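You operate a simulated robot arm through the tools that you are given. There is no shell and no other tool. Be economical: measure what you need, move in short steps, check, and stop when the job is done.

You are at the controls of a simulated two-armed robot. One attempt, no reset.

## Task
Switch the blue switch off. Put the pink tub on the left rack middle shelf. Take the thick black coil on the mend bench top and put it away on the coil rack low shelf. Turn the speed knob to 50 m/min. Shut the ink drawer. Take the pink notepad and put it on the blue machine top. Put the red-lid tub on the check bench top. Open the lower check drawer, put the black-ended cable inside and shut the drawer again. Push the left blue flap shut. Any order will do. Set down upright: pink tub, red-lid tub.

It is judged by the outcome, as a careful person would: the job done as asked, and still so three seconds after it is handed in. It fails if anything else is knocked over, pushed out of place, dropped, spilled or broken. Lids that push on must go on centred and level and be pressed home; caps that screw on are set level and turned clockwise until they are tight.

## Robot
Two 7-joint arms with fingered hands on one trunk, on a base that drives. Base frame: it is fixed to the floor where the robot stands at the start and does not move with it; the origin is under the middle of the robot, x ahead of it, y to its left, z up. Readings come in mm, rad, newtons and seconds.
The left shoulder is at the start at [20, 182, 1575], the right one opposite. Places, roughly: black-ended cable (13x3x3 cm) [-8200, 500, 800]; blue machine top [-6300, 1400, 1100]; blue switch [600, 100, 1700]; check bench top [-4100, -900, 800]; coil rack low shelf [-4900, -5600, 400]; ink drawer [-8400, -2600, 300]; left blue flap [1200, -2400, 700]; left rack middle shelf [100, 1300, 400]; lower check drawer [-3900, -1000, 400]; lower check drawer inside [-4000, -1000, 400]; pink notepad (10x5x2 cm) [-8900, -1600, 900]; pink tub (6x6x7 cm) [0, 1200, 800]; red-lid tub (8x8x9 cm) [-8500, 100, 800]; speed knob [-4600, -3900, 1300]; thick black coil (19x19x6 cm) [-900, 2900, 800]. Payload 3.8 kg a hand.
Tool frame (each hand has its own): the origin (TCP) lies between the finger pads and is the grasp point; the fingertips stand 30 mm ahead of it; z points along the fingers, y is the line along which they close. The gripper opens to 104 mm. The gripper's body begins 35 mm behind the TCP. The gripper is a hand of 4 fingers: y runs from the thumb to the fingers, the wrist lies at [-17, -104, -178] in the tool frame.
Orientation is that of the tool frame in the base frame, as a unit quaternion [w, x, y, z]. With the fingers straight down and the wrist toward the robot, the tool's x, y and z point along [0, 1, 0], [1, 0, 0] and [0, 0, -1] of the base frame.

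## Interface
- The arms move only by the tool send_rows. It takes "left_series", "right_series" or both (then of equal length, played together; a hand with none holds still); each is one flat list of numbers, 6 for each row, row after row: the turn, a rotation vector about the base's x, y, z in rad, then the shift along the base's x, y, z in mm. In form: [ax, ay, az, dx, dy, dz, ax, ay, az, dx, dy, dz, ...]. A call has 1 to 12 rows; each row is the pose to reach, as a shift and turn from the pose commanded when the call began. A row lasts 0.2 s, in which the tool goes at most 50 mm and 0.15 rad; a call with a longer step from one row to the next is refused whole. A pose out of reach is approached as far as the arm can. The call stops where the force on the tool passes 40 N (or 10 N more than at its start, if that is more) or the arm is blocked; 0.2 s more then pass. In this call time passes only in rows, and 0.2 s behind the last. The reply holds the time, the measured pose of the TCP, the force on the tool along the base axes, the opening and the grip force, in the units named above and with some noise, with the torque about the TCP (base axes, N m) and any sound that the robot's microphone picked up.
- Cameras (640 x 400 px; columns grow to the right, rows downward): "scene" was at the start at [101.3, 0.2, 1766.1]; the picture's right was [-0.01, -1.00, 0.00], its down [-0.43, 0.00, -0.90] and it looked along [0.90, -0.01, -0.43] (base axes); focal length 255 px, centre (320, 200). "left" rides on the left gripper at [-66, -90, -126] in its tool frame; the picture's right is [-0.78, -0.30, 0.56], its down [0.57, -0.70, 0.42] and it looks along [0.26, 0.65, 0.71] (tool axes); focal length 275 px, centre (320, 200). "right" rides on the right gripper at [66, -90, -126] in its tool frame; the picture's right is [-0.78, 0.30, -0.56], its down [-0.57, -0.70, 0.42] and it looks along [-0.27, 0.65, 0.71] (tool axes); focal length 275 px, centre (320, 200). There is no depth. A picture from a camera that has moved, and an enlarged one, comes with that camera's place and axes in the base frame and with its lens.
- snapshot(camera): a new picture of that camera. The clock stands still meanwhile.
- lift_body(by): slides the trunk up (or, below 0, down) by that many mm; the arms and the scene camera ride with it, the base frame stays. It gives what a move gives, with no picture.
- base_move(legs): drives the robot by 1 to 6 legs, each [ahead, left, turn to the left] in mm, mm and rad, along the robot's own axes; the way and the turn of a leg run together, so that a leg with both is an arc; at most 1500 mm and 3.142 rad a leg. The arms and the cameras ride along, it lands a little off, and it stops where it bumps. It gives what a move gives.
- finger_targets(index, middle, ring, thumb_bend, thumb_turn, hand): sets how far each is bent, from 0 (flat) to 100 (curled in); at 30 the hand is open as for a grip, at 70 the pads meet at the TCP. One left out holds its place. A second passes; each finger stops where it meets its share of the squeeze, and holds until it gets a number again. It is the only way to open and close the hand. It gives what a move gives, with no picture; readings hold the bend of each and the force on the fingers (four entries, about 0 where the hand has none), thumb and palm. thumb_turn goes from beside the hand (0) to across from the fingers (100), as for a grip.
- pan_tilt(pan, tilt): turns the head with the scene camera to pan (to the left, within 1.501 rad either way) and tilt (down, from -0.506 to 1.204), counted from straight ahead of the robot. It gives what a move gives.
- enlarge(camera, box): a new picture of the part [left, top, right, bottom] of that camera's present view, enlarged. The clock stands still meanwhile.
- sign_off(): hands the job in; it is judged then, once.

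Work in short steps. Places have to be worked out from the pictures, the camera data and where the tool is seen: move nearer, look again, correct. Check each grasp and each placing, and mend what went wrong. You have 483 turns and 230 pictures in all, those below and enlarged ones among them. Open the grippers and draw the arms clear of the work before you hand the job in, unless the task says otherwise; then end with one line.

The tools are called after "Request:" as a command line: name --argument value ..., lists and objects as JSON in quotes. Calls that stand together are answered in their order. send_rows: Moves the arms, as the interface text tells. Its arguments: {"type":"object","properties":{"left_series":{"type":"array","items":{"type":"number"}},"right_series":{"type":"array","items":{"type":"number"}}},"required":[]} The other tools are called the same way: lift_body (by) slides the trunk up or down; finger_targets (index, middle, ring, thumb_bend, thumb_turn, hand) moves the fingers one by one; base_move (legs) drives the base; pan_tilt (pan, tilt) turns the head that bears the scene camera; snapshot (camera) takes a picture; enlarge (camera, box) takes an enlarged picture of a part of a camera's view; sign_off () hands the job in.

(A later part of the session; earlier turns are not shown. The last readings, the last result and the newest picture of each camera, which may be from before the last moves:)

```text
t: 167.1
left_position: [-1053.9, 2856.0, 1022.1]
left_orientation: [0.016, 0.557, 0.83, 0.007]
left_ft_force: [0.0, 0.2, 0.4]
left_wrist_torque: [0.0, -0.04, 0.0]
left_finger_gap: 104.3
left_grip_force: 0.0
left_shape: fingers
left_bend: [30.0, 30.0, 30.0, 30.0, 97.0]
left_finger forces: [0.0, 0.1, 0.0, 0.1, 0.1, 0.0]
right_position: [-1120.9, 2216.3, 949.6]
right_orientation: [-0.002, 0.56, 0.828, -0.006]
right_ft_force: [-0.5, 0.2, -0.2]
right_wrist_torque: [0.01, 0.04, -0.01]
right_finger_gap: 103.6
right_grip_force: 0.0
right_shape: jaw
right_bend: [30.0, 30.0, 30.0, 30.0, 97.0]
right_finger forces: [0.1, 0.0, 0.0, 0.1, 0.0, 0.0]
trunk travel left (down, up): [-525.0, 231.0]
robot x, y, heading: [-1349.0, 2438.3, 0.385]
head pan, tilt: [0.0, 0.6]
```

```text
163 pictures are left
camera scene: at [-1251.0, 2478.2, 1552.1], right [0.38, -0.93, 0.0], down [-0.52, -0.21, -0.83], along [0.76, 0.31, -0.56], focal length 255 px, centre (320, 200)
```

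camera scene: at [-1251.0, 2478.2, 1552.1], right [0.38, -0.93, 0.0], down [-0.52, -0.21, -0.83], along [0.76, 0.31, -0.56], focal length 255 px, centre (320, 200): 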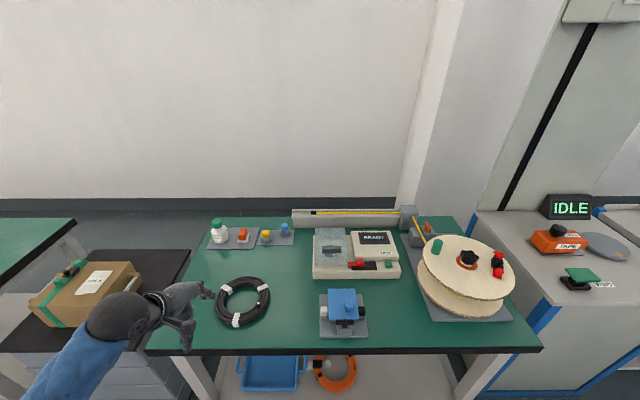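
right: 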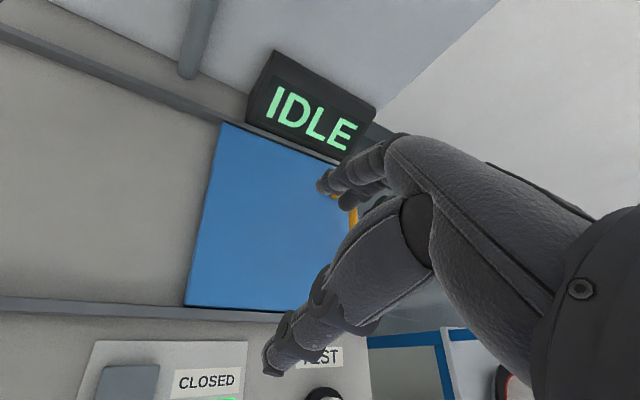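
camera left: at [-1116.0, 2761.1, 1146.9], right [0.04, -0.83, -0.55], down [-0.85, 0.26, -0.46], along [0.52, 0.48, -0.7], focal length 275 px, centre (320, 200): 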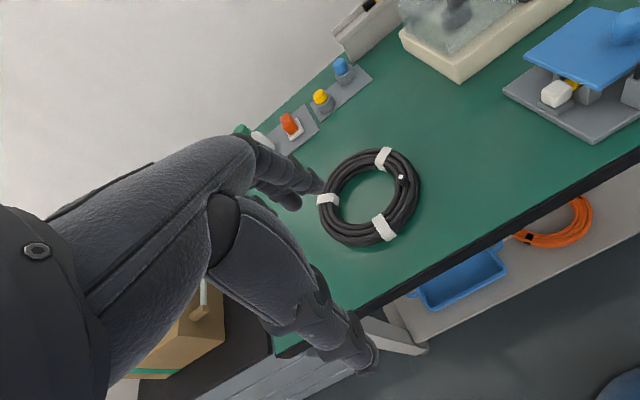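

Triangulated coil centre [-873, 2915, ~785]. I'll drive the hand over its near side.

Request:
base_move --legs '[[118, -14, 0]]'

Request:
lift_body --by -110

Request:
snapshot --camera "left"

```text
t: 168.3
left_position: [-939.1, 2886.5, 1020.3]
left_orientation: [0.016, 0.557, 0.83, 0.006]
left_ft_force: [1.0, 0.4, -0.4]
left_wrist_torque: [0.02, 0.02, 0.0]
left_finger_gap: 104.3
left_grip_force: 0.0
left_shape: fingers
left_bend: [30.0, 30.0, 30.0, 30.0, 97.0]
left_finger forces: [0.0, 0.0, 0.0, 0.0, 0.0, 0.1]
right_position: [-1006.9, 2247.3, 949.2]
right_orientation: [-0.002, 0.56, 0.828, -0.006]
right_ft_force: [0.3, 0.0, 0.8]
right_wrist_torque: [0.0, 0.05, 0.01]
right_finger_gap: 103.9
right_grip_force: 0.1
right_shape: jaw
right_bend: [30.0, 30.0, 30.0, 30.0, 97.0]
right_finger forces: [0.0, 0.0, 0.0, 0.0, 0.0, 0.0]
trunk travel left (down, up): [-525.0, 231.0]
robot x, y, heading: [-1232.7, 2470.9, 0.388]
head pan, tilt: [0.0, 0.6]
```

```text
t: 169.7
left_position: [-939.7, 2887.6, 911.7]
left_orientation: [0.016, 0.558, 0.83, 0.006]
left_ft_force: [0.9, 0.0, -0.9]
left_wrist_torque: [0.0, -0.01, 0.0]
left_finger_gap: 104.4
left_grip_force: 0.1
left_shape: fingers
left_bend: [30.0, 30.0, 30.0, 30.0, 97.0]
left_finger forces: [0.0, 0.0, 0.0, 0.1, 0.0, 0.0]
right_position: [-1007.6, 2247.5, 839.8]
right_orientation: [-0.001, 0.56, 0.829, -0.005]
right_ft_force: [-0.2, 0.6, 0.2]
right_wrist_torque: [0.01, 0.0, -0.01]
right_finger_gap: 103.8
right_grip_force: 0.0
right_shape: jaw
right_bend: [30.0, 30.0, 30.0, 30.0, 97.0]
right_finger forces: [0.0, 0.1, 0.0, 0.0, 0.0, 0.0]
trunk travel left (down, up): [-415.0, 341.0]
robot x, y, heading: [-1235.4, 2468.7, 0.382]
head pan, tilt: [0.0, 0.6]
```

```text
162 pictures are left
camera left: at [-1002.2, 2792.5, 1037.0], right [0.04, -0.83, -0.55], down [-0.85, 0.26, -0.46], along [0.52, 0.48, -0.7], focal length 275 px, centre (320, 200)
```

left: 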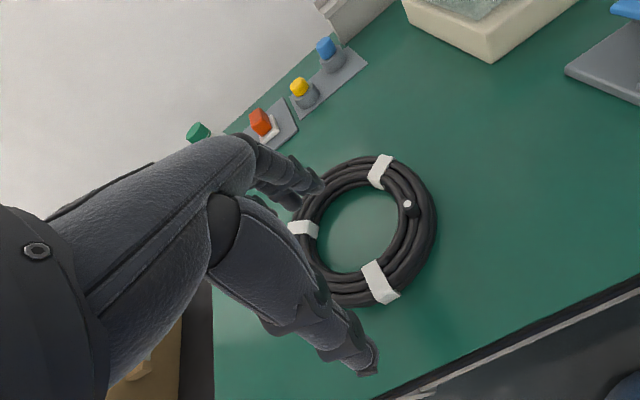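

The TCP projects right onto the near tie of the coil. Lowering 112 mm.

Request:
lift_body --by -112

Request:
snapshot --camera "left"

```text
t: 171.1
left_position: [-939.9, 2887.8, 799.8]
left_orientation: [0.016, 0.558, 0.83, 0.006]
left_ft_force: [1.0, 0.1, 0.5]
left_wrist_torque: [-0.01, -0.02, 0.01]
left_finger_gap: 104.3
left_grip_force: 0.1
left_shape: fingers
left_bend: [30.0, 30.0, 30.0, 30.0, 97.0]
left_finger forces: [0.0, 0.0, 0.1, 0.0, 0.1, 0.1]
right_position: [-1007.3, 2248.6, 727.6]
right_orientation: [-0.002, 0.56, 0.828, -0.005]
right_ft_force: [0.4, 0.6, 0.5]
right_wrist_torque: [0.02, 0.0, -0.03]
right_finger_gap: 103.7
right_grip_force: 0.1
right_shape: jaw
right_bend: [30.0, 30.0, 30.0, 30.0, 97.0]
right_finger forces: [0.0, 0.0, 0.0, 0.0, 0.1, 0.0]
trunk travel left (down, up): [-303.0, 453.0]
robot x, y, heading: [-1240.7, 2465.3, 0.384]
head pan, tilt: [0.0, 0.6]
```

```text
161 pictures are left
camera left: at [-1002.3, 2792.4, 925.1], right [0.04, -0.83, -0.55], down [-0.85, 0.26, -0.46], along [0.52, 0.48, -0.7], focal length 275 px, centre (320, 200)
```

left: 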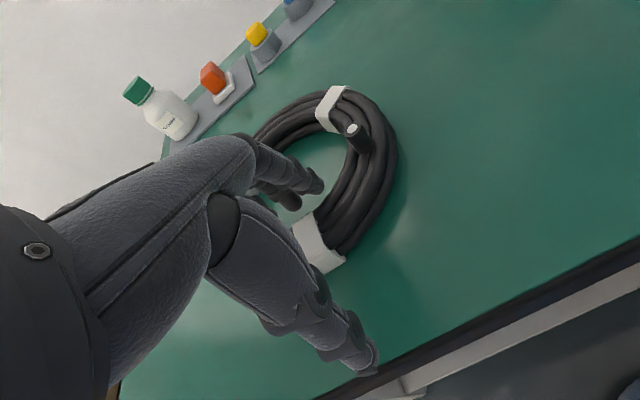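

Fingers are in the hole and the thumb outside. I'll go down 8 more and close firmly.

Request:
send_rows --left_series '[0, 0, 0, 0, 0, -4, 0, 0, 0, 0, 0, -8]'

Request:
finger_targets --hand "left" --index 75 --middle 75 --ring 75 --thumb_bend 75

Request:
snapshot --camera "left"

```text
t: 171.7
left_position: [-940.2, 2887.0, 791.7]
left_orientation: [0.017, 0.558, 0.829, 0.005]
left_ft_force: [0.5, 0.2, 0.1]
left_wrist_torque: [-0.01, -0.01, -0.01]
left_finger_gap: 104.2
left_grip_force: 0.1
left_shape: fingers
left_bend: [30.0, 30.0, 30.0, 30.0, 97.0]
left_finger forces: [0.1, 0.1, 0.0, 0.0, 0.0, 0.0]
right_position: [-1006.8, 2247.9, 728.0]
right_orientation: [-0.002, 0.56, 0.828, -0.006]
right_ft_force: [-0.7, -0.2, -0.7]
right_wrist_torque: [-0.02, 0.0, 0.0]
right_finger_gap: 103.9
right_grip_force: 0.1
right_shape: jaw
right_bend: [30.0, 30.0, 30.0, 30.0, 97.0]
right_finger forces: [0.0, 0.0, 0.1, 0.0, 0.0, 0.1]
trunk travel left (down, up): [-303.0, 453.0]
robot x, y, heading: [-1232.5, 2471.2, 0.389]
head pan, tilt: [0.0, 0.6]
```

```text
t: 172.7
left_position: [-939.2, 2887.7, 792.3]
left_orientation: [0.017, 0.558, 0.83, 0.008]
left_ft_force: [3.8, 10.9, 23.9]
left_wrist_torque: [-0.28, 0.78, -0.18]
left_finger_gap: 30.4
left_grip_force: 46.1
left_shape: fingers
left_bend: [60.0, 65.0, 64.0, 61.0, 94.0]
left_finger forces: [16.2, 8.2, 8.8, 0.0, 58.9, 0.1]
right_position: [-1009.2, 2248.7, 727.9]
right_orientation: [-0.001, 0.56, 0.829, -0.005]
right_ft_force: [-0.5, 0.0, -0.4]
right_wrist_torque: [0.02, 0.0, -0.03]
right_finger_gap: 103.8
right_grip_force: 0.1
right_shape: jaw
right_bend: [30.0, 30.0, 30.0, 30.0, 97.0]
right_finger forces: [0.0, 0.0, 0.0, 0.1, 0.0, 0.0]
trunk travel left (down, up): [-303.0, 453.0]
robot x, y, heading: [-1235.3, 2471.0, 0.391]
head pan, tilt: [0.0, 0.6]
```

```text
160 pictures are left
camera left: at [-1002.1, 2793.1, 918.4], right [0.04, -0.83, -0.55], down [-0.85, 0.26, -0.46], along [0.53, 0.49, -0.7], focal length 275 px, centre (320, 200)
```

left: 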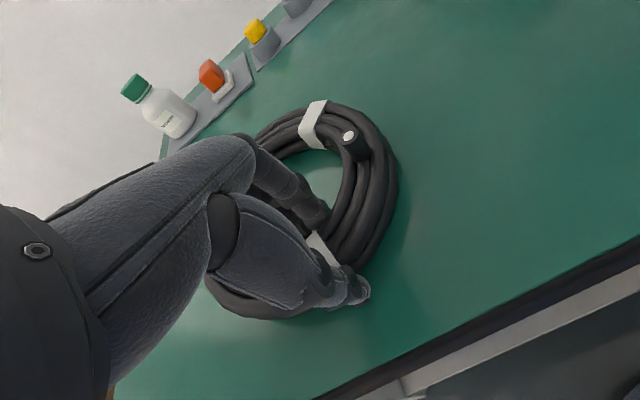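

Firm grip on the tube. I'll lift the trunk 150 and check that it holds.

Request:
lift_body --by 150

Request:
snapshot --camera "left"

Request:
snapshot --camera "scene"

```text
t: 174.5
left_position: [-941.4, 2887.8, 940.8]
left_orientation: [0.016, 0.557, 0.83, 0.006]
left_ft_force: [0.4, 0.2, -4.6]
left_wrist_torque: [-0.15, 0.18, -0.01]
left_finger_gap: 30.9
left_grip_force: 26.6
left_shape: fingers
left_bend: [60.0, 72.0, 67.0, 61.0, 92.0]
left_finger forces: [14.2, 6.5, 7.1, 0.0, 25.6, 0.0]
right_position: [-1007.7, 2248.6, 878.5]
right_orientation: [-0.002, 0.56, 0.829, -0.007]
right_ft_force: [-0.8, -0.5, -0.4]
right_wrist_torque: [0.01, 0.0, -0.02]
right_finger_gap: 104.0
right_grip_force: 0.1
right_shape: jaw
right_bend: [30.0, 30.0, 30.0, 30.0, 97.0]
right_finger forces: [0.0, 0.1, 0.0, 0.1, 0.0, 0.0]
trunk travel left (down, up): [-453.0, 303.0]
robot x, y, heading: [-1236.5, 2468.2, 0.387]
head pan, tilt: [0.0, 0.6]
```

```text
159 pictures are left
camera left: at [-1001.8, 2792.7, 1066.1], right [0.04, -0.84, -0.55], down [-0.85, 0.26, -0.45], along [0.52, 0.48, -0.7], focal length 275 px, centre (320, 200)
```

left: 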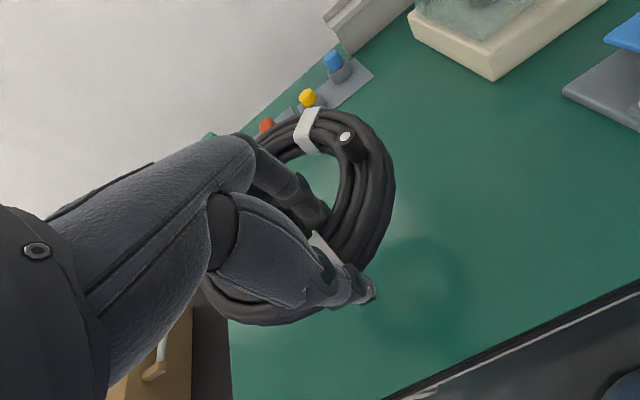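

```text
158 pictures are left
camera scene: at [-1127.0, 2514.0, 1479.4], right [0.38, -0.93, 0.0], down [-0.52, -0.21, -0.82], along [0.76, 0.31, -0.57], focal length 255 px, centre (320, 200)
```

scene: 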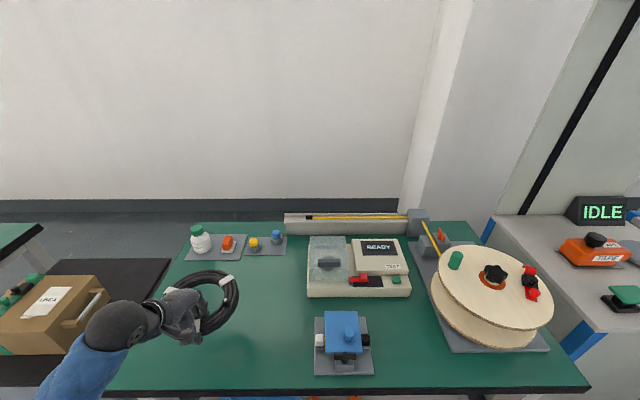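

Holding well (≈4.6 N). I'll raise the trunk, back into the aisle, turn to face across the hall, and look.

Request:
lift_body --by 272

Request:
base_move --legs '[[-1000, 0, 0], [0, 0, 1.57], [0, 0, 1.57]]'

Request:
pan_tilt --pan 0.5 --tilt 0.2

Request:
snapshot --camera "scene"

Request:
pan_tilt --pan -0.5 --tilt 0.2

Request:
snapshot --camera "scene"

```text
t: 177.3
left_position: [-940.5, 2887.9, 1212.4]
left_orientation: [0.016, 0.558, 0.83, 0.005]
left_ft_force: [0.4, 0.2, -4.1]
left_wrist_torque: [-0.14, 0.18, 0.02]
left_finger_gap: 30.7
left_grip_force: 26.6
left_shape: fingers
left_bend: [60.0, 72.0, 67.0, 61.0, 92.0]
left_finger forces: [14.4, 6.6, 7.3, 0.1, 25.4, 0.0]
right_position: [-1008.1, 2248.1, 1148.2]
right_orientation: [-0.001, 0.559, 0.829, -0.006]
right_ft_force: [-0.2, 1.0, 0.4]
right_wrist_torque: [-0.01, -0.02, 0.02]
right_finger_gap: 103.4
right_grip_force: 0.0
right_shape: jaw
right_bend: [30.0, 30.0, 30.0, 30.0, 97.0]
right_finger forces: [0.1, 0.0, 0.0, 0.0, 0.1, 0.0]
trunk travel left (down, up): [-725.0, 31.0]
robot x, y, heading: [-1232.3, 2468.5, 0.389]
head pan, tilt: [0.0, 0.6]
```

```text
t: 190.2
left_position: [-2456.1, 1670.6, 1213.3]
left_orientation: [0.006, 0.833, -0.553, -0.015]
left_ft_force: [-0.2, 0.0, -4.3]
left_wrist_torque: [0.15, -0.2, 0.03]
left_finger_gap: 30.1
left_grip_force: 25.1
left_shape: fingers
left_bend: [60.0, 72.0, 71.0, 61.0, 92.0]
left_finger forces: [13.6, 6.3, 6.6, 0.1, 23.8, 0.0]
right_position: [-2394.7, 2309.8, 1150.1]
right_orientation: [-0.006, 0.832, -0.555, 0.002]
right_ft_force: [0.2, 0.5, 0.9]
right_wrist_torque: [0.01, 0.03, 0.02]
right_finger_gap: 103.8
right_grip_force: 0.1
right_shape: jaw
right_bend: [30.0, 30.0, 30.0, 30.0, 97.0]
right_finger forces: [0.0, 0.0, 0.0, 0.1, 0.0, 0.1]
trunk travel left (down, up): [-725.0, 31.0]
robot x, y, heading: [-2166.2, 2093.2, -2.743]
head pan, tilt: [0.0, 0.6]
```

```text
t: 191.1
left_position: [-2454.9, 1670.8, 1212.5]
left_orientation: [0.005, 0.833, -0.553, -0.016]
left_ft_force: [0.3, 0.0, -4.0]
left_wrist_torque: [0.18, -0.22, -0.01]
left_finger_gap: 30.3
left_grip_force: 25.4
left_shape: fingers
left_bend: [60.0, 72.0, 71.0, 61.0, 92.0]
left_finger forces: [13.7, 6.3, 6.6, 0.1, 23.8, 0.0]
right_position: [-2395.6, 2310.3, 1149.3]
right_orientation: [-0.006, 0.832, -0.555, 0.001]
right_ft_force: [0.5, 0.5, -0.5]
right_wrist_torque: [-0.01, 0.0, -0.01]
right_finger_gap: 104.0
right_grip_force: 0.0
right_shape: jaw
right_bend: [30.0, 30.0, 30.0, 30.0, 97.0]
right_finger forces: [0.0, 0.1, 0.0, 0.1, 0.1, 0.1]
trunk travel left (down, up): [-725.0, 31.0]
robot x, y, heading: [-2165.7, 2093.1, -2.744]
head pan, tilt: [0.499, 0.201]
```

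```text
157 pictures are left
camera scene: at [-2234.6, 2016.2, 1788.8], right [-0.78, 0.62, 0.0], down [0.13, 0.16, -0.98], along [-0.61, -0.77, -0.2], focal length 255 px, centre (320, 200)
```

scene: 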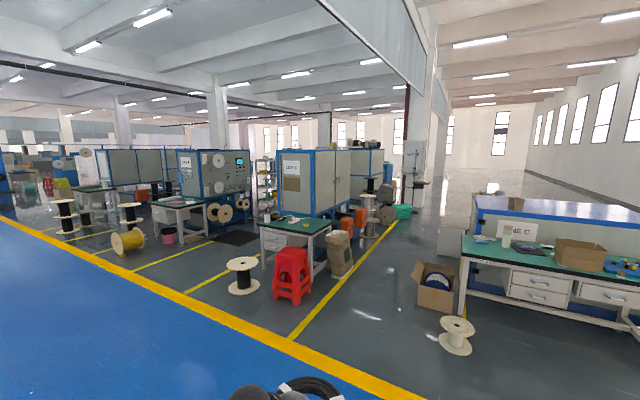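

```text
t: 192.3
left_position: [-2454.4, 1670.8, 1212.2]
left_orientation: [0.005, 0.833, -0.553, -0.016]
left_ft_force: [0.7, -0.4, -4.1]
left_wrist_torque: [0.17, -0.19, 0.01]
left_finger_gap: 29.8
left_grip_force: 25.2
left_shape: fingers
left_bend: [60.0, 72.0, 71.0, 61.0, 92.0]
left_finger forces: [13.7, 6.3, 6.6, 0.0, 23.9, 0.0]
right_position: [-2394.8, 2309.7, 1149.7]
right_orientation: [-0.005, 0.832, -0.555, 0.002]
right_ft_force: [0.2, 0.4, -0.2]
right_wrist_torque: [0.01, 0.03, 0.0]
right_finger_gap: 103.8
right_grip_force: 0.0
right_shape: jaw
right_bend: [30.0, 30.0, 30.0, 30.0, 97.0]
right_finger forces: [0.0, 0.0, 0.0, 0.0, 0.0, 0.0]
trunk travel left (down, up): [-725.0, 31.0]
robot x, y, heading: [-2165.4, 2090.4, -2.74]
head pan, tilt: [-0.499, 0.201]
```

```text
156 pictures are left
camera scene: at [-2269.1, 2098.2, 1788.9], right [0.1, 0.99, 0.0], down [0.2, -0.02, -0.98], along [-0.97, 0.1, -0.2], focal length 255 px, centre (320, 200)
```

scene: 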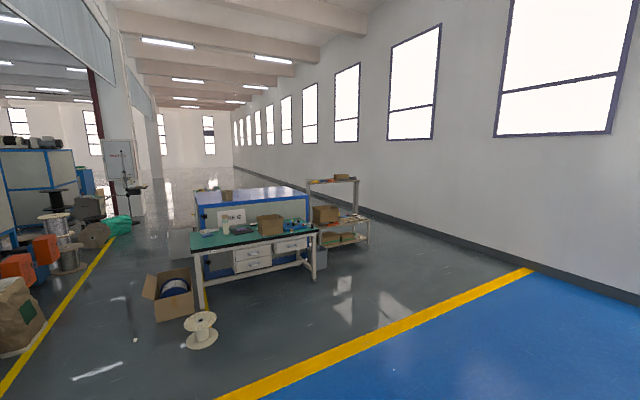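

I can match the map: the panel machine (speed knob), check bench, and LINE C machine are all across the aisle. I'll slide along the aisle toward the coil rack's latitude and look in.

Request:
base_move --legs '[[0, 1500, 0], [0, 1500, 0], [0, 1500, 0], [0, 1300, 0]]'

Request:
pan_tilt --pan 0 --tilt 0.15

Request:
snapshot --camera "scene"

```text
t: 220.0
left_position: [-182.5, -3663.6, 1212.0]
left_orientation: [0.005, 0.831, -0.556, -0.017]
left_ft_force: [0.0, -0.2, -4.0]
left_wrist_torque: [0.17, -0.18, 0.01]
left_finger_gap: 30.2
left_grip_force: 25.0
left_shape: fingers
left_bend: [60.0, 72.0, 71.0, 61.0, 92.0]
left_finger forces: [13.8, 6.3, 6.5, 0.1, 24.0, 0.0]
right_position: [-117.2, -3025.0, 1149.9]
right_orientation: [-0.005, 0.829, -0.559, 0.001]
right_ft_force: [0.2, -0.5, 1.0]
right_wrist_torque: [-0.02, -0.02, 0.0]
right_finger_gap: 103.8
right_grip_force: 0.1
right_shape: jaw
right_bend: [30.0, 30.0, 30.0, 30.0, 97.0]
right_finger forces: [0.1, 0.0, 0.0, 0.0, 0.0, 0.0]
trunk travel left (down, up): [-725.0, 31.0]
robot x, y, heading: [110.2, -3244.7, -2.752]
head pan, tilt: [-0.499, 0.201]
```

```text
t: 220.9
left_position: [-182.8, -3664.3, 1213.3]
left_orientation: [0.005, 0.83, -0.557, -0.017]
left_ft_force: [-1.2, 0.1, -3.9]
left_wrist_torque: [0.15, -0.18, 0.0]
left_finger_gap: 30.1
left_grip_force: 25.6
left_shape: fingers
left_bend: [60.0, 73.0, 71.0, 61.0, 92.0]
left_finger forces: [13.8, 6.3, 6.7, 0.0, 23.9, 0.0]
right_position: [-118.0, -3024.7, 1150.1]
right_orientation: [-0.006, 0.83, -0.558, 0.001]
right_ft_force: [0.5, -0.4, -1.3]
right_wrist_torque: [0.0, -0.04, 0.0]
right_finger_gap: 103.8
right_grip_force: 0.1
right_shape: jaw
right_bend: [30.0, 30.0, 30.0, 30.0, 97.0]
right_finger forces: [0.0, 0.1, 0.1, 0.1, 0.0, 0.0]
trunk travel left (down, up): [-725.0, 31.0]
robot x, y, heading: [110.4, -3245.8, -2.752]
head pan, tilt: [0.0, 0.15]
```

```text
155 pictures are left
camera scene: at [13.6, -3283.2, 1793.6], right [-0.38, 0.92, 0.0], down [0.14, 0.06, -0.99], along [-0.91, -0.38, -0.15], focal length 255 px, centre (320, 200)
```

scene: 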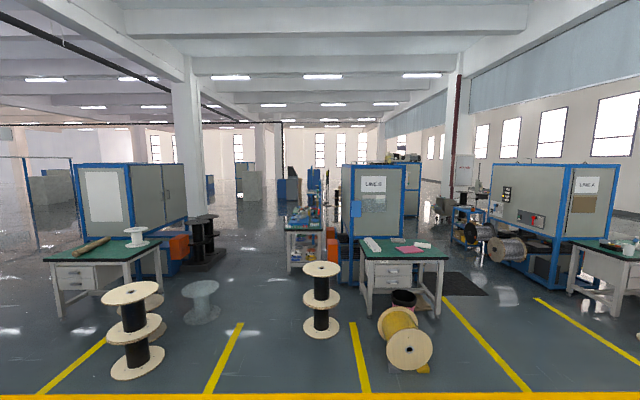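

The coil rack should be at about column 308. I'll zoom there.

Request:
enlarge --camera "scene" --box '[250, 160, 370, 300]'

```text
2.86 times, centred on (310, 230) of scene
camera zoom: at [13.6, -3283.2, 1793.6], right [-0.38, 0.92, 0.0], down [0.14, 0.06, -0.99], along [-0.91, -0.38, -0.15], focal length 729 px, centre (349, 114)
```

zoom: 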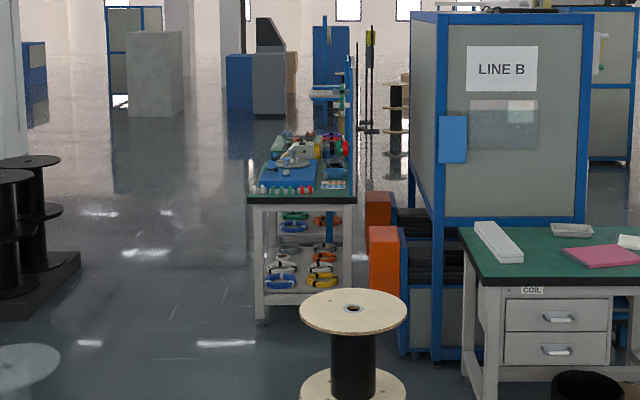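

A long bench-like rack with coils on lower shelves stands behind a white reel; its open side seems to face left. I'll drive in along the gap between the reels and look again.

Request:
base_move --legs '[[0, 650, 0.01], [1500, 0, 0], [1300, 0, 0]]'

Request:
pan_tilt --pan -0.1 --tilt 0.35

Request:
snapshot --camera "scene"

```text
t: 237.7
left_position: [-2496.1, -5385.2, 1213.4]
left_orientation: [0.005, 0.836, -0.549, -0.016]
left_ft_force: [-1.1, -0.1, -3.8]
left_wrist_torque: [0.16, -0.16, -0.02]
left_finger_gap: 30.1
left_grip_force: 25.2
left_shape: fingers
left_bend: [60.0, 73.0, 71.0, 61.0, 92.0]
left_finger forces: [13.9, 6.4, 6.8, 0.0, 24.1, 0.1]
right_position: [-2441.4, -4746.6, 1149.0]
right_orientation: [-0.006, 0.834, -0.552, 0.002]
right_ft_force: [0.5, 0.2, -0.7]
right_wrist_torque: [-0.01, 0.01, 0.0]
right_finger_gap: 103.8
right_grip_force: 0.1
right_shape: jaw
right_bend: [30.0, 30.0, 30.0, 30.0, 97.0]
right_finger forces: [0.0, 0.0, 0.0, 0.0, 0.0, 0.1]
trunk travel left (down, up): [-725.0, 31.0]
robot x, y, heading: [-2209.3, -4962.6, -2.735]
head pan, tilt: [0.0, 0.15]
```

```text
t: 238.4
left_position: [-2495.2, -5386.6, 1212.0]
left_orientation: [0.005, 0.835, -0.55, -0.016]
left_ft_force: [-0.4, 0.4, -4.0]
left_wrist_torque: [0.21, -0.18, 0.0]
left_finger_gap: 30.2
left_grip_force: 25.5
left_shape: fingers
left_bend: [60.0, 73.0, 71.0, 61.0, 92.0]
left_finger forces: [13.9, 6.3, 6.7, 0.1, 24.3, 0.1]
right_position: [-2440.9, -4746.1, 1150.1]
right_orientation: [-0.005, 0.835, -0.551, 0.002]
right_ft_force: [-0.4, 0.3, 0.3]
right_wrist_torque: [0.04, 0.0, -0.05]
right_finger_gap: 103.7
right_grip_force: 0.0
right_shape: jaw
right_bend: [30.0, 30.0, 30.0, 30.0, 97.0]
right_finger forces: [0.1, 0.1, 0.1, 0.0, 0.0, 0.1]
trunk travel left (down, up): [-725.0, 31.0]
robot x, y, heading: [-2212.0, -4960.6, -2.736]
head pan, tilt: [-0.099, 0.351]
```

```text
153 pictures are left
camera scene: at [-2309.3, -4993.6, 1774.9], right [-0.3, 0.95, 0.0], down [0.33, 0.1, -0.94], along [-0.9, -0.28, -0.34], focal length 255 px, centre (320, 200)
```

scene: 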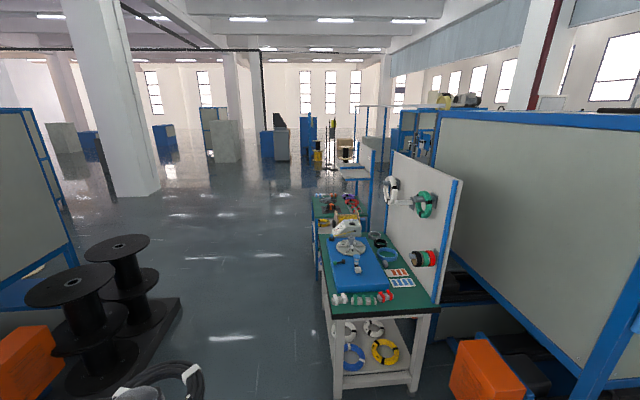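

The given place fits the second bench unit further back. I'll go ahead, sidestep left, and continue down the side.

Request:
base_move --legs '[[650, 0, 0], [0, 380, 0.0], [1200, 0, 0]]'

Request:
pan_tilt --pan -0.7 --tilt 0.5

Request:
snapshot --camera "scene"

```text
t: 249.8
left_position: [-4055.2, -6457.3, 1213.1]
left_orientation: [0.005, 0.831, -0.556, -0.016]
left_ft_force: [-0.4, 0.8, -3.8]
left_wrist_torque: [0.21, -0.22, -0.02]
left_finger_gap: 30.0
left_grip_force: 25.5
left_shape: fingers
left_bend: [60.0, 73.0, 71.0, 61.0, 92.0]
left_finger forces: [13.9, 6.4, 6.7, 0.0, 24.2, 0.0]
right_position: [-3991.3, -5818.5, 1149.2]
right_orientation: [-0.005, 0.83, -0.558, 0.001]
right_ft_force: [0.1, 0.4, -0.1]
right_wrist_torque: [-0.01, -0.01, 0.0]
right_finger_gap: 103.9
right_grip_force: 0.1
right_shape: jaw
right_bend: [30.0, 30.0, 30.0, 30.0, 97.0]
right_finger forces: [0.0, 0.0, 0.0, 0.1, 0.0, 0.1]
trunk travel left (down, up): [-725.0, 31.0]
robot x, y, heading: [-3765.7, -6036.8, -2.755]
head pan, tilt: [-0.099, 0.351]
```

```text
t: 250.8
left_position: [-4056.3, -6458.2, 1212.1]
left_orientation: [0.005, 0.831, -0.556, -0.016]
left_ft_force: [-0.8, 0.5, -5.2]
left_wrist_torque: [0.12, -0.18, 0.01]
left_finger_gap: 30.0
left_grip_force: 25.2
left_shape: fingers
left_bend: [60.0, 73.0, 71.0, 61.0, 92.0]
left_finger forces: [13.9, 6.5, 6.7, 0.2, 24.3, 0.0]
right_position: [-3991.9, -5818.1, 1149.8]
right_orientation: [-0.005, 0.83, -0.557, 0.001]
right_ft_force: [0.3, -1.3, 0.2]
right_wrist_torque: [0.02, 0.02, -0.02]
right_finger_gap: 103.7
right_grip_force: 0.1
right_shape: jaw
right_bend: [30.0, 30.0, 30.0, 30.0, 97.0]
right_finger forces: [0.1, 0.0, 0.1, 0.0, 0.0, 0.0]
trunk travel left (down, up): [-725.0, 31.0]
robot x, y, heading: [-3763.6, -6038.1, -2.749]
head pan, tilt: [-0.7, 0.499]
```

```text
152 pictures are left
camera scene: at [-3860.9, -6013.4, 1761.2], right [0.3, 0.95, 0.0], down [0.46, -0.14, -0.88], along [-0.84, 0.27, -0.48], focal length 255 px, centre (320, 200)
```

scene: 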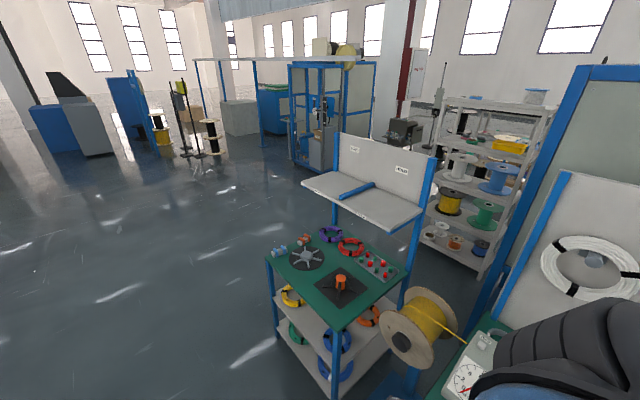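

That unit with coloured coils on its lower shelves matches the coil rack. I'll zoom in.

Request:
enlarge --camera "scene" --box '[240, 130, 460, 400]'

```text
1.48 times, centred on (350, 265) of scene
camera zoom: at [-3860.9, -6013.4, 1761.2], right [0.3, 0.95, 0.0], down [0.46, -0.14, -0.88], along [-0.84, 0.27, -0.48], focal length 378 px, centre (276, 104)
```

zoom: 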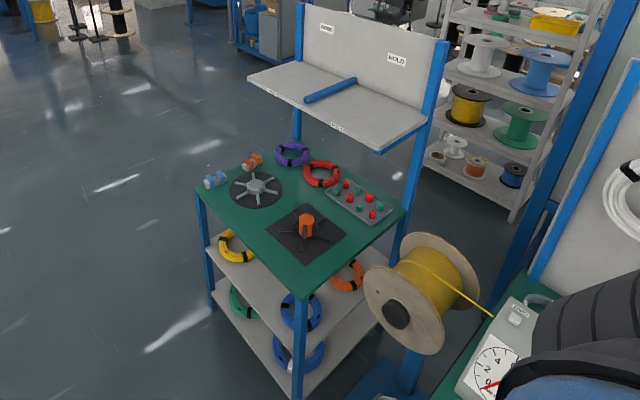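

The rack spans u −6910…−6340, v −3600…−3083, open toward −v. I'll move alongside and turn right to face it.

Request:
base_move --legs '[[540, 150, 0], [0, 0, -1.571]]'

Request:
pan_tilt --pan 0.2 --tilt 0.75

Request:
snapshot --camera "scene"

```text
t: 257.8
left_position: [-4622.7, -6090.1, 1212.1]
left_orientation: [0.007, -0.195, 0.981, 0.015]
left_ft_force: [0.4, -0.1, -3.9]
left_wrist_torque: [-0.24, -0.14, -0.01]
left_finger_gap: 29.7
left_grip_force: 24.5
left_shape: fingers
left_bend: [60.0, 73.0, 71.0, 61.0, 92.0]
left_finger forces: [13.4, 6.2, 6.3, 0.1, 23.3, 0.0]
right_position: [-3983.1, -6152.1, 1150.3]
right_orientation: [0.003, -0.193, 0.981, -0.005]
right_ft_force: [-1.4, 0.6, 0.0]
right_wrist_torque: [-0.01, -0.01, 0.03]
right_finger_gap: 104.0
right_grip_force: 0.1
right_shape: jaw
right_bend: [30.0, 30.0, 30.0, 30.0, 97.0]
right_finger forces: [0.0, 0.1, 0.0, 0.0, 0.1, 0.0]
trunk travel left (down, up): [-725.0, 31.0]
robot x, y, heading: [-4204.1, -6383.3, 1.963]
head pan, tilt: [-0.7, 0.499]
```

```text
t: 259.0
left_position: [-4622.8, -6090.6, 1212.8]
left_orientation: [0.008, -0.195, 0.981, 0.015]
left_ft_force: [-0.4, -0.2, -3.3]
left_wrist_torque: [-0.19, -0.16, -0.03]
left_finger_gap: 30.0
left_grip_force: 24.6
left_shape: fingers
left_bend: [60.0, 73.0, 71.0, 61.0, 92.0]
left_finger forces: [13.5, 6.3, 6.4, 0.0, 23.4, 0.0]
right_position: [-3982.9, -6152.8, 1150.1]
right_orientation: [0.003, -0.193, 0.981, -0.005]
right_ft_force: [-0.1, -0.2, 0.1]
right_wrist_torque: [0.03, 0.01, -0.04]
right_finger_gap: 104.0
right_grip_force: 0.1
right_shape: jaw
right_bend: [30.0, 30.0, 30.0, 30.0, 97.0]
right_finger forces: [0.0, 0.0, 0.0, 0.0, 0.0, 0.0]
trunk travel left (down, up): [-725.0, 31.0]
robot x, y, heading: [-4205.1, -6381.6, 1.963]
head pan, tilt: [0.201, 0.75]
```

```text
150 pictures are left
camera scene: at [-4254.1, -6302.4, 1739.2], right [0.83, 0.56, 0.0], down [0.38, -0.57, -0.73], along [-0.41, 0.61, -0.68], focal length 255 px, centre (320, 200)
```

scene: 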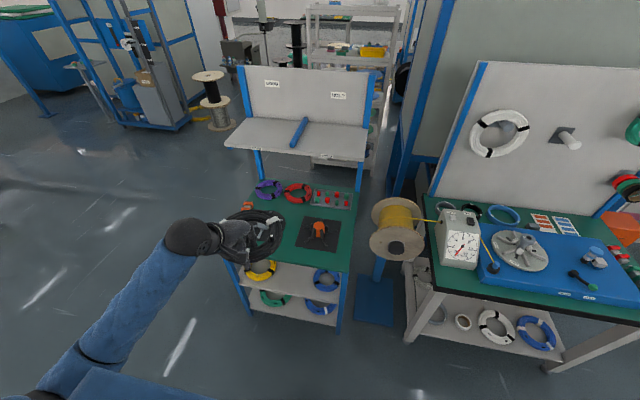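

I need shelf heights; I'll lower the trunk 300 and zoom on the shelves.

Request:
enlarge --camera "scene" --box '[200, 170, 400, 340]'

Request:
lift_body --by -350

Request:
snapshot --camera "scene"

```text
2.35 times, centred on (300, 255) of scene
camera zoom: at [-4254.1, -6302.4, 1739.2], right [0.83, 0.56, 0.0], down [0.38, -0.57, -0.73], along [-0.41, 0.61, -0.68], focal length 600 px, centre (367, 71)
```

zoom: 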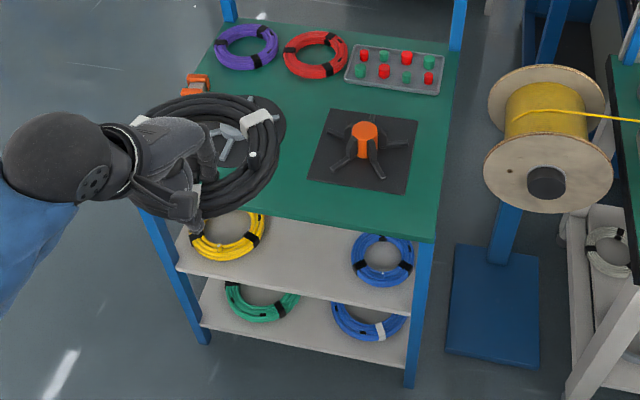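

```text
t: 262.4
left_position: [-4622.1, -6089.6, 862.9]
left_orientation: [0.008, -0.196, 0.98, 0.015]
left_ft_force: [0.8, -0.3, -4.9]
left_wrist_torque: [-0.2, -0.14, 0.01]
left_finger_gap: 29.8
left_grip_force: 24.6
left_shape: fingers
left_bend: [60.0, 73.0, 71.0, 61.0, 92.0]
left_finger forces: [13.5, 6.2, 6.3, 0.0, 23.3, 0.0]
right_position: [-3982.4, -6152.5, 798.8]
right_orientation: [0.003, -0.193, 0.981, -0.004]
right_ft_force: [-0.6, 0.4, -0.3]
right_wrist_torque: [0.0, 0.03, 0.0]
right_finger_gap: 103.7
right_grip_force: 0.0
right_shape: jaw
right_bend: [30.0, 30.0, 30.0, 30.0, 97.0]
right_finger forces: [0.1, 0.0, 0.0, 0.1, 0.0, 0.0]
trunk travel left (down, up): [-375.0, 381.0]
robot x, y, heading: [-4201.9, -6383.1, 1.972]
head pan, tilt: [0.201, 0.75]
```

```text
148 pictures are left
camera scene: at [-4268.2, -6268.5, 1388.2], right [0.83, 0.56, 0.0], down [0.38, -0.56, -0.73], along [-0.41, 0.61, -0.68], focal length 255 px, centre (320, 200)
```

scene: 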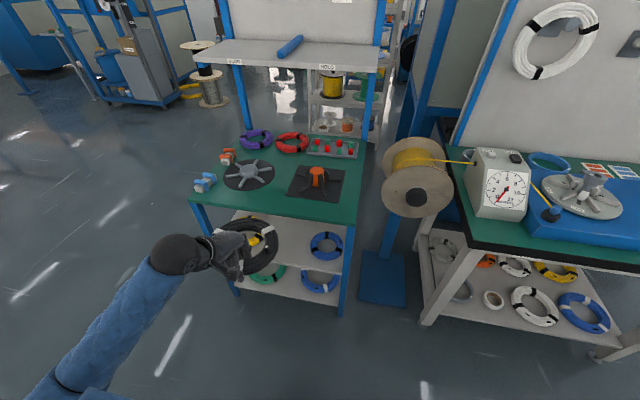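

I'll zoom for precise heights from this lower position.

Request:
enlarge --camera "scene" --box '[180, 170, 380, 320]'

```text
2.67 times, centred on (280, 245) of scene
camera zoom: at [-4268.2, -6268.5, 1388.2], right [0.83, 0.56, 0.0], down [0.38, -0.56, -0.73], along [-0.41, 0.61, -0.68], focal length 680 px, centre (427, 80)
```

zoom: 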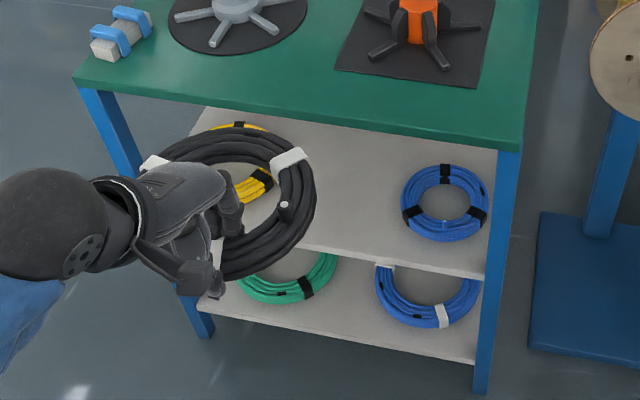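

Shelves: top ≈770, low shelf ≈470, bottom ≈185. The given low-shelf height (~400) fits the 470 one; there's a ~210 mm gap between the yellow and blue coils at u≈-6629. I'll align, lower so the coil passes under the top, and move in.

Request:
base_move --legs '[[0, 36, -0.005]]'

Request:
lift_body --by -295

Request:
snapshot --camera "scene"

Request:
snapshot --camera "left"

```text
t: 263.2
left_position: [-4656.3, -6103.2, 862.1]
left_orientation: [0.009, -0.194, 0.981, 0.014]
left_ft_force: [-0.1, -0.3, -3.9]
left_wrist_torque: [-0.2, -0.16, 0.02]
left_finger_gap: 29.9
left_grip_force: 25.1
left_shape: fingers
left_bend: [60.0, 73.0, 71.0, 61.0, 92.0]
left_finger forces: [13.8, 6.2, 6.4, 0.0, 23.7, 0.0]
right_position: [-4018.0, -6168.3, 799.5]
right_orientation: [0.004, -0.19, 0.982, -0.004]
right_ft_force: [-1.2, -0.5, 0.3]
right_wrist_torque: [-0.01, -0.04, 0.0]
right_finger_gap: 103.7
right_grip_force: 0.1
right_shape: jaw
right_bend: [30.0, 30.0, 30.0, 30.0, 97.0]
right_finger forces: [0.0, 0.0, 0.0, 0.0, 0.0, 0.0]
trunk travel left (down, up): [-375.0, 381.0]
robot x, y, heading: [-4234.7, -6390.3, 1.96]
head pan, tilt: [0.201, 0.75]
```

```text
t: 266.2
left_position: [-4656.0, -6102.0, 566.4]
left_orientation: [0.008, -0.192, 0.981, 0.014]
left_ft_force: [0.4, 0.4, -3.7]
left_wrist_torque: [-0.2, -0.17, 0.0]
left_finger_gap: 30.0
left_grip_force: 25.1
left_shape: fingers
left_bend: [60.0, 73.0, 71.0, 61.0, 92.0]
left_finger forces: [13.7, 6.2, 6.5, 0.0, 23.8, 0.0]
right_position: [-4017.1, -6167.6, 504.5]
right_orientation: [0.003, -0.192, 0.981, -0.005]
right_ft_force: [-0.9, -0.4, 0.0]
right_wrist_torque: [0.04, 0.01, 0.0]
right_finger_gap: 104.1
right_grip_force: 0.0
right_shape: jaw
right_bend: [30.0, 30.0, 30.0, 30.0, 97.0]
right_finger forces: [0.0, 0.1, 0.0, 0.1, 0.1, 0.0]
trunk travel left (down, up): [-80.0, 676.0]
robot x, y, heading: [-4235.0, -6394.3, 1.96]
head pan, tilt: [0.201, 0.75]
```

```text
146 pictures are left
camera scene: at [-4354.7, -6152.6, 1082.9], right [0.83, 0.56, 0.0], down [0.38, -0.57, -0.73], along [-0.41, 0.61, -0.68], focal length 255 px, centre (320, 200)
```

scene: 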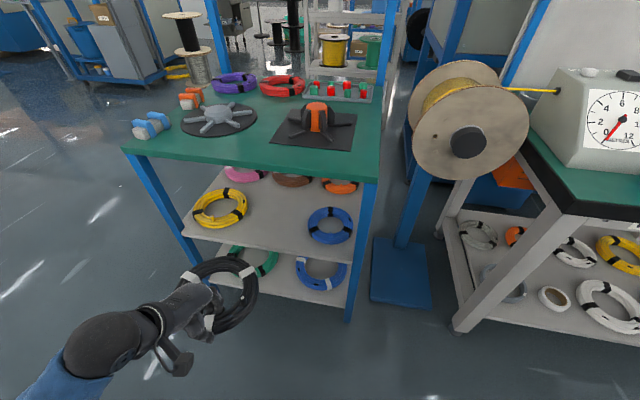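

```text
145 pictures are left
camera left: at [-4561.5, -6164.0, 692.1], right [0.84, 0.04, -0.55], down [-0.26, -0.85, -0.45], along [-0.48, 0.52, -0.7], focal length 275 px, centre (320, 200)
```

left: 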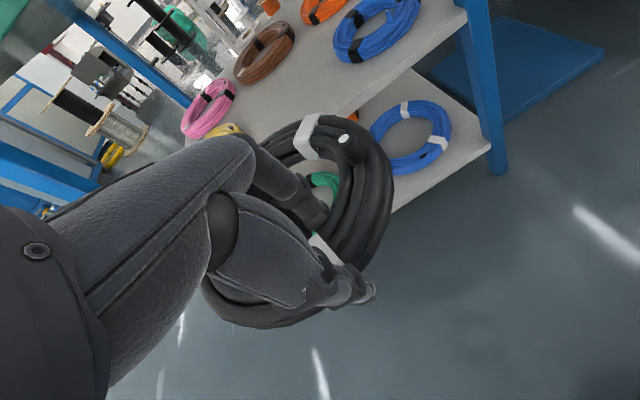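

The gap between yellow and blue coils is ~215 mm, centred at u≈-6632, and the coil in hand is at u≈-6634. Moving in 200 mm, over their height.

Request:
base_move --legs '[[200, 0, 0]]'

Request:
snapshot --camera "scene"

Request:
snapshot --camera "left"

```text
t: 267.8
left_position: [-4732.3, -5915.7, 565.5]
left_orientation: [0.009, -0.193, 0.981, 0.013]
left_ft_force: [1.0, 0.7, -3.5]
left_wrist_torque: [-0.22, -0.21, -0.02]
left_finger_gap: 29.8
left_grip_force: 25.3
left_shape: fingers
left_bend: [60.0, 73.0, 71.0, 61.0, 92.0]
left_finger forces: [13.6, 6.3, 6.5, 0.0, 23.9, 0.1]
right_position: [-4091.9, -5983.3, 504.3]
right_orientation: [0.002, -0.19, 0.982, -0.006]
right_ft_force: [-0.7, -0.1, -0.3]
right_wrist_torque: [0.01, 0.04, -0.02]
right_finger_gap: 103.9
right_grip_force: 0.1
right_shape: jaw
right_bend: [30.0, 30.0, 30.0, 30.0, 97.0]
right_finger forces: [0.0, 0.0, 0.1, 0.0, 0.0, 0.1]
trunk travel left (down, up): [-80.0, 676.0]
robot x, y, heading: [-4313.2, -6210.2, 1.962]
head pan, tilt: [0.201, 0.75]
```

```text
144 pictures are left
camera scene: at [-4430.8, -5967.2, 1082.8], right [0.83, 0.56, 0.0], down [0.38, -0.57, -0.73], along [-0.41, 0.61, -0.68], focal length 255 px, centre (320, 200)
```

scene: 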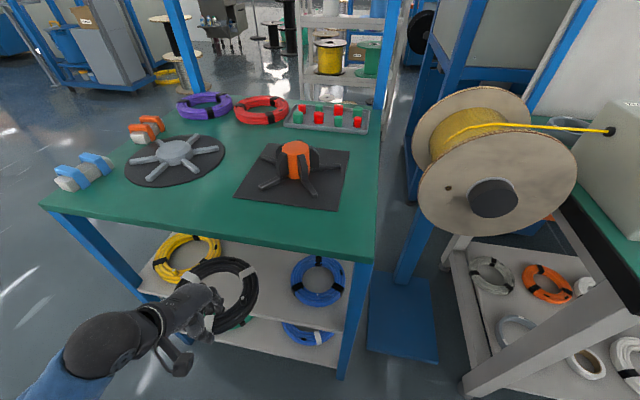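

```text
143 pictures are left
camera left: at [-4637.5, -5978.7, 691.7], right [0.84, 0.04, -0.55], down [-0.26, -0.85, -0.45], along [-0.48, 0.52, -0.7], focal length 275 px, centre (320, 200)
```

left: 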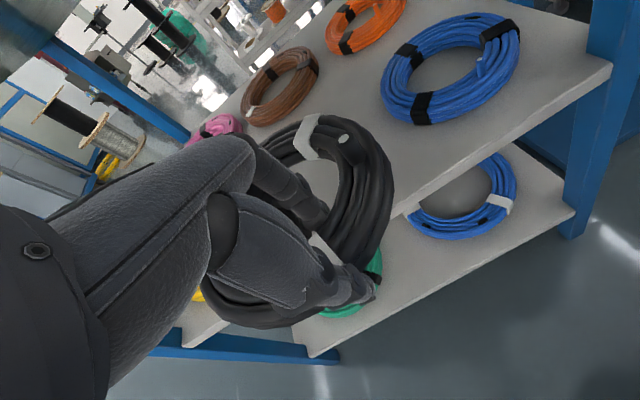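

Good alignment. I'll go in 88 mm (wrist still outside the table edge) and then lower 45 mm between the coils.

Request:
base_move --legs '[[88, 0, 0]]'

Request:
snapshot --camera "left"

Request:
snapshot --camera "scene"

```text
t: 268.9
left_position: [-4765.6, -5834.3, 565.5]
left_orientation: [0.009, -0.195, 0.981, 0.013]
left_ft_force: [-0.2, 0.4, -4.1]
left_wrist_torque: [-0.19, -0.19, -0.02]
left_finger_gap: 29.9
left_grip_force: 25.4
left_shape: fingers
left_bend: [60.0, 73.0, 71.0, 61.0, 92.0]
left_finger forces: [13.9, 6.3, 6.7, 0.0, 23.9, 0.1]
right_position: [-4126.6, -5900.4, 504.5]
right_orientation: [0.002, -0.191, 0.982, -0.004]
right_ft_force: [-0.2, 0.3, -0.5]
right_wrist_torque: [0.01, -0.02, 0.02]
right_finger_gap: 103.8
right_grip_force: 0.2
right_shape: jaw
right_bend: [30.0, 30.0, 30.0, 30.0, 97.0]
right_finger forces: [0.1, 0.1, 0.1, 0.0, 0.0, 0.1]
trunk travel left (down, up): [-80.0, 676.0]
robot x, y, heading: [-4348.6, -6124.5, 1.963]
head pan, tilt: [0.201, 0.75]
```

```text
142 pictures are left
camera left: at [-4671.4, -5896.5, 691.6], right [0.84, 0.04, -0.55], down [-0.26, -0.85, -0.45], along [-0.48, 0.52, -0.71], focal length 275 px, centre (320, 200)
```

left: 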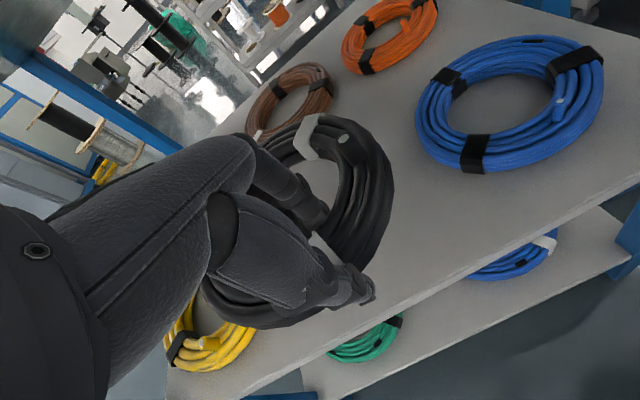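

```text
141 pictures are left
camera scene: at [-4464.8, -5884.9, 1082.8], right [0.83, 0.56, 0.0], down [0.38, -0.57, -0.73], along [-0.41, 0.61, -0.68], focal length 255 px, centre (320, 200)
```

scene: 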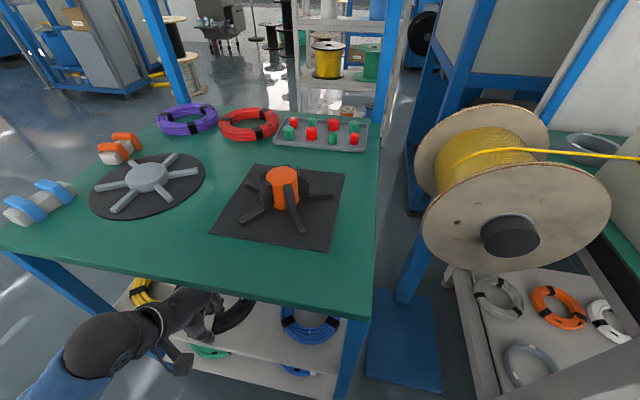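

Checking edges: blue's left edge is u≈-6516 and yellow's right edge ≈-6720, while the coil in hand sits left of the TCP. I'll shift right 34 mm, lower 30 and look.

Request:
base_move --legs '[[0, -34, 0]]'

Request:
lift_body --by -28

Request:
snapshot --camera "left"

Request:
enlarge --camera "scene" --box '[60, 230, 380, 400]'

```text
t: 269.8
left_position: [-4734.0, -5821.3, 565.6]
left_orientation: [0.009, -0.194, 0.981, 0.012]
left_ft_force: [-4.7, 4.4, -6.9]
left_wrist_torque: [0.01, 0.9, 0.36]
left_finger_gap: 30.0
left_grip_force: 24.5
left_shape: fingers
left_bend: [60.0, 73.0, 71.0, 61.0, 92.0]
left_finger forces: [13.8, 6.3, 6.5, 0.0, 23.8, 0.0]
right_position: [-4094.5, -5888.2, 505.4]
right_orientation: [0.003, -0.191, 0.982, -0.006]
right_ft_force: [-0.2, 0.5, -0.4]
right_wrist_torque: [-0.02, -0.02, -0.02]
right_finger_gap: 103.7
right_grip_force: 0.1
right_shape: jaw
right_bend: [30.0, 30.0, 30.0, 30.0, 97.0]
right_finger forces: [0.1, 0.0, 0.0, 0.0, 0.0, 0.0]
trunk travel left (down, up): [-80.0, 676.0]
robot x, y, heading: [-4317.6, -6109.7, 1.959]
head pan, tilt: [0.201, 0.75]
```

```text
t: 270.5
left_position: [-4734.0, -5821.9, 525.4]
left_orientation: [0.012, -0.194, 0.981, -0.006]
left_ft_force: [-0.2, -0.1, -4.3]
left_wrist_torque: [-0.17, -0.15, 0.01]
left_finger_gap: 30.0
left_grip_force: 25.1
left_shape: fingers
left_bend: [60.0, 73.0, 71.0, 61.0, 92.0]
left_finger forces: [13.8, 6.3, 6.6, 0.1, 23.9, 0.1]
right_position: [-4094.8, -5888.1, 476.5]
right_orientation: [0.003, -0.191, 0.982, -0.005]
right_ft_force: [-0.7, -0.6, 0.3]
right_wrist_torque: [0.0, -0.02, -0.02]
right_finger_gap: 103.9
right_grip_force: 0.0
right_shape: jaw
right_bend: [30.0, 30.0, 30.0, 30.0, 97.0]
right_finger forces: [0.0, 0.0, 0.1, 0.0, 0.1, 0.1]
trunk travel left (down, up): [-52.0, 704.0]
robot x, y, heading: [-4313.3, -6116.0, 1.959]
head pan, tilt: [0.201, 0.75]
```

```text
140 pictures are left
camera left: at [-4641.8, -5880.0, 656.3], right [0.84, 0.02, -0.54], down [-0.25, -0.87, -0.43], along [-0.47, 0.5, -0.73], focal length 275 px, centre (320, 200)
```

left: 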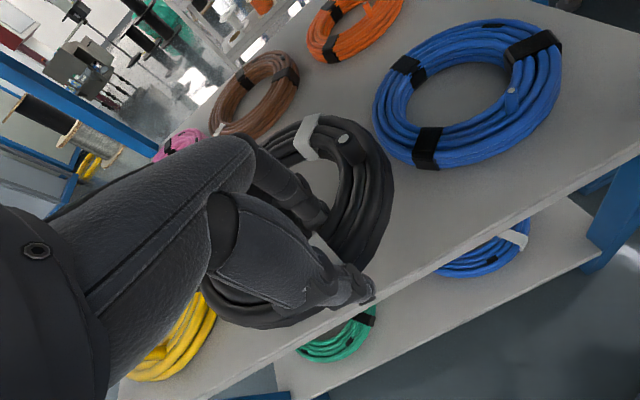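

```text
2.00 times, centred on (220, 315) of scene
camera zoom: at [-4439.9, -5856.0, 1052.9], right [0.83, 0.56, 0.0], down [0.38, -0.57, -0.73], along [-0.41, 0.61, -0.68], focal length 510 px, centre (520, -30)
```

zoom: 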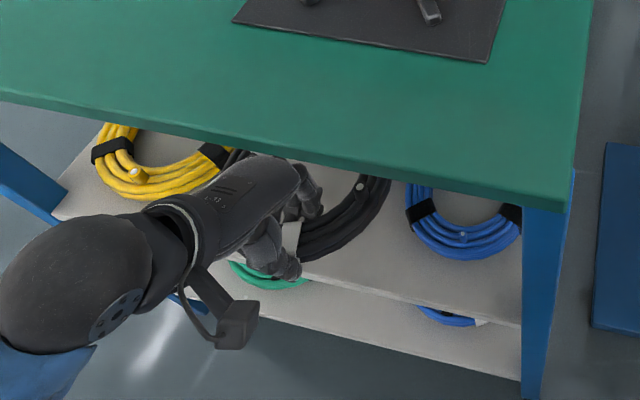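

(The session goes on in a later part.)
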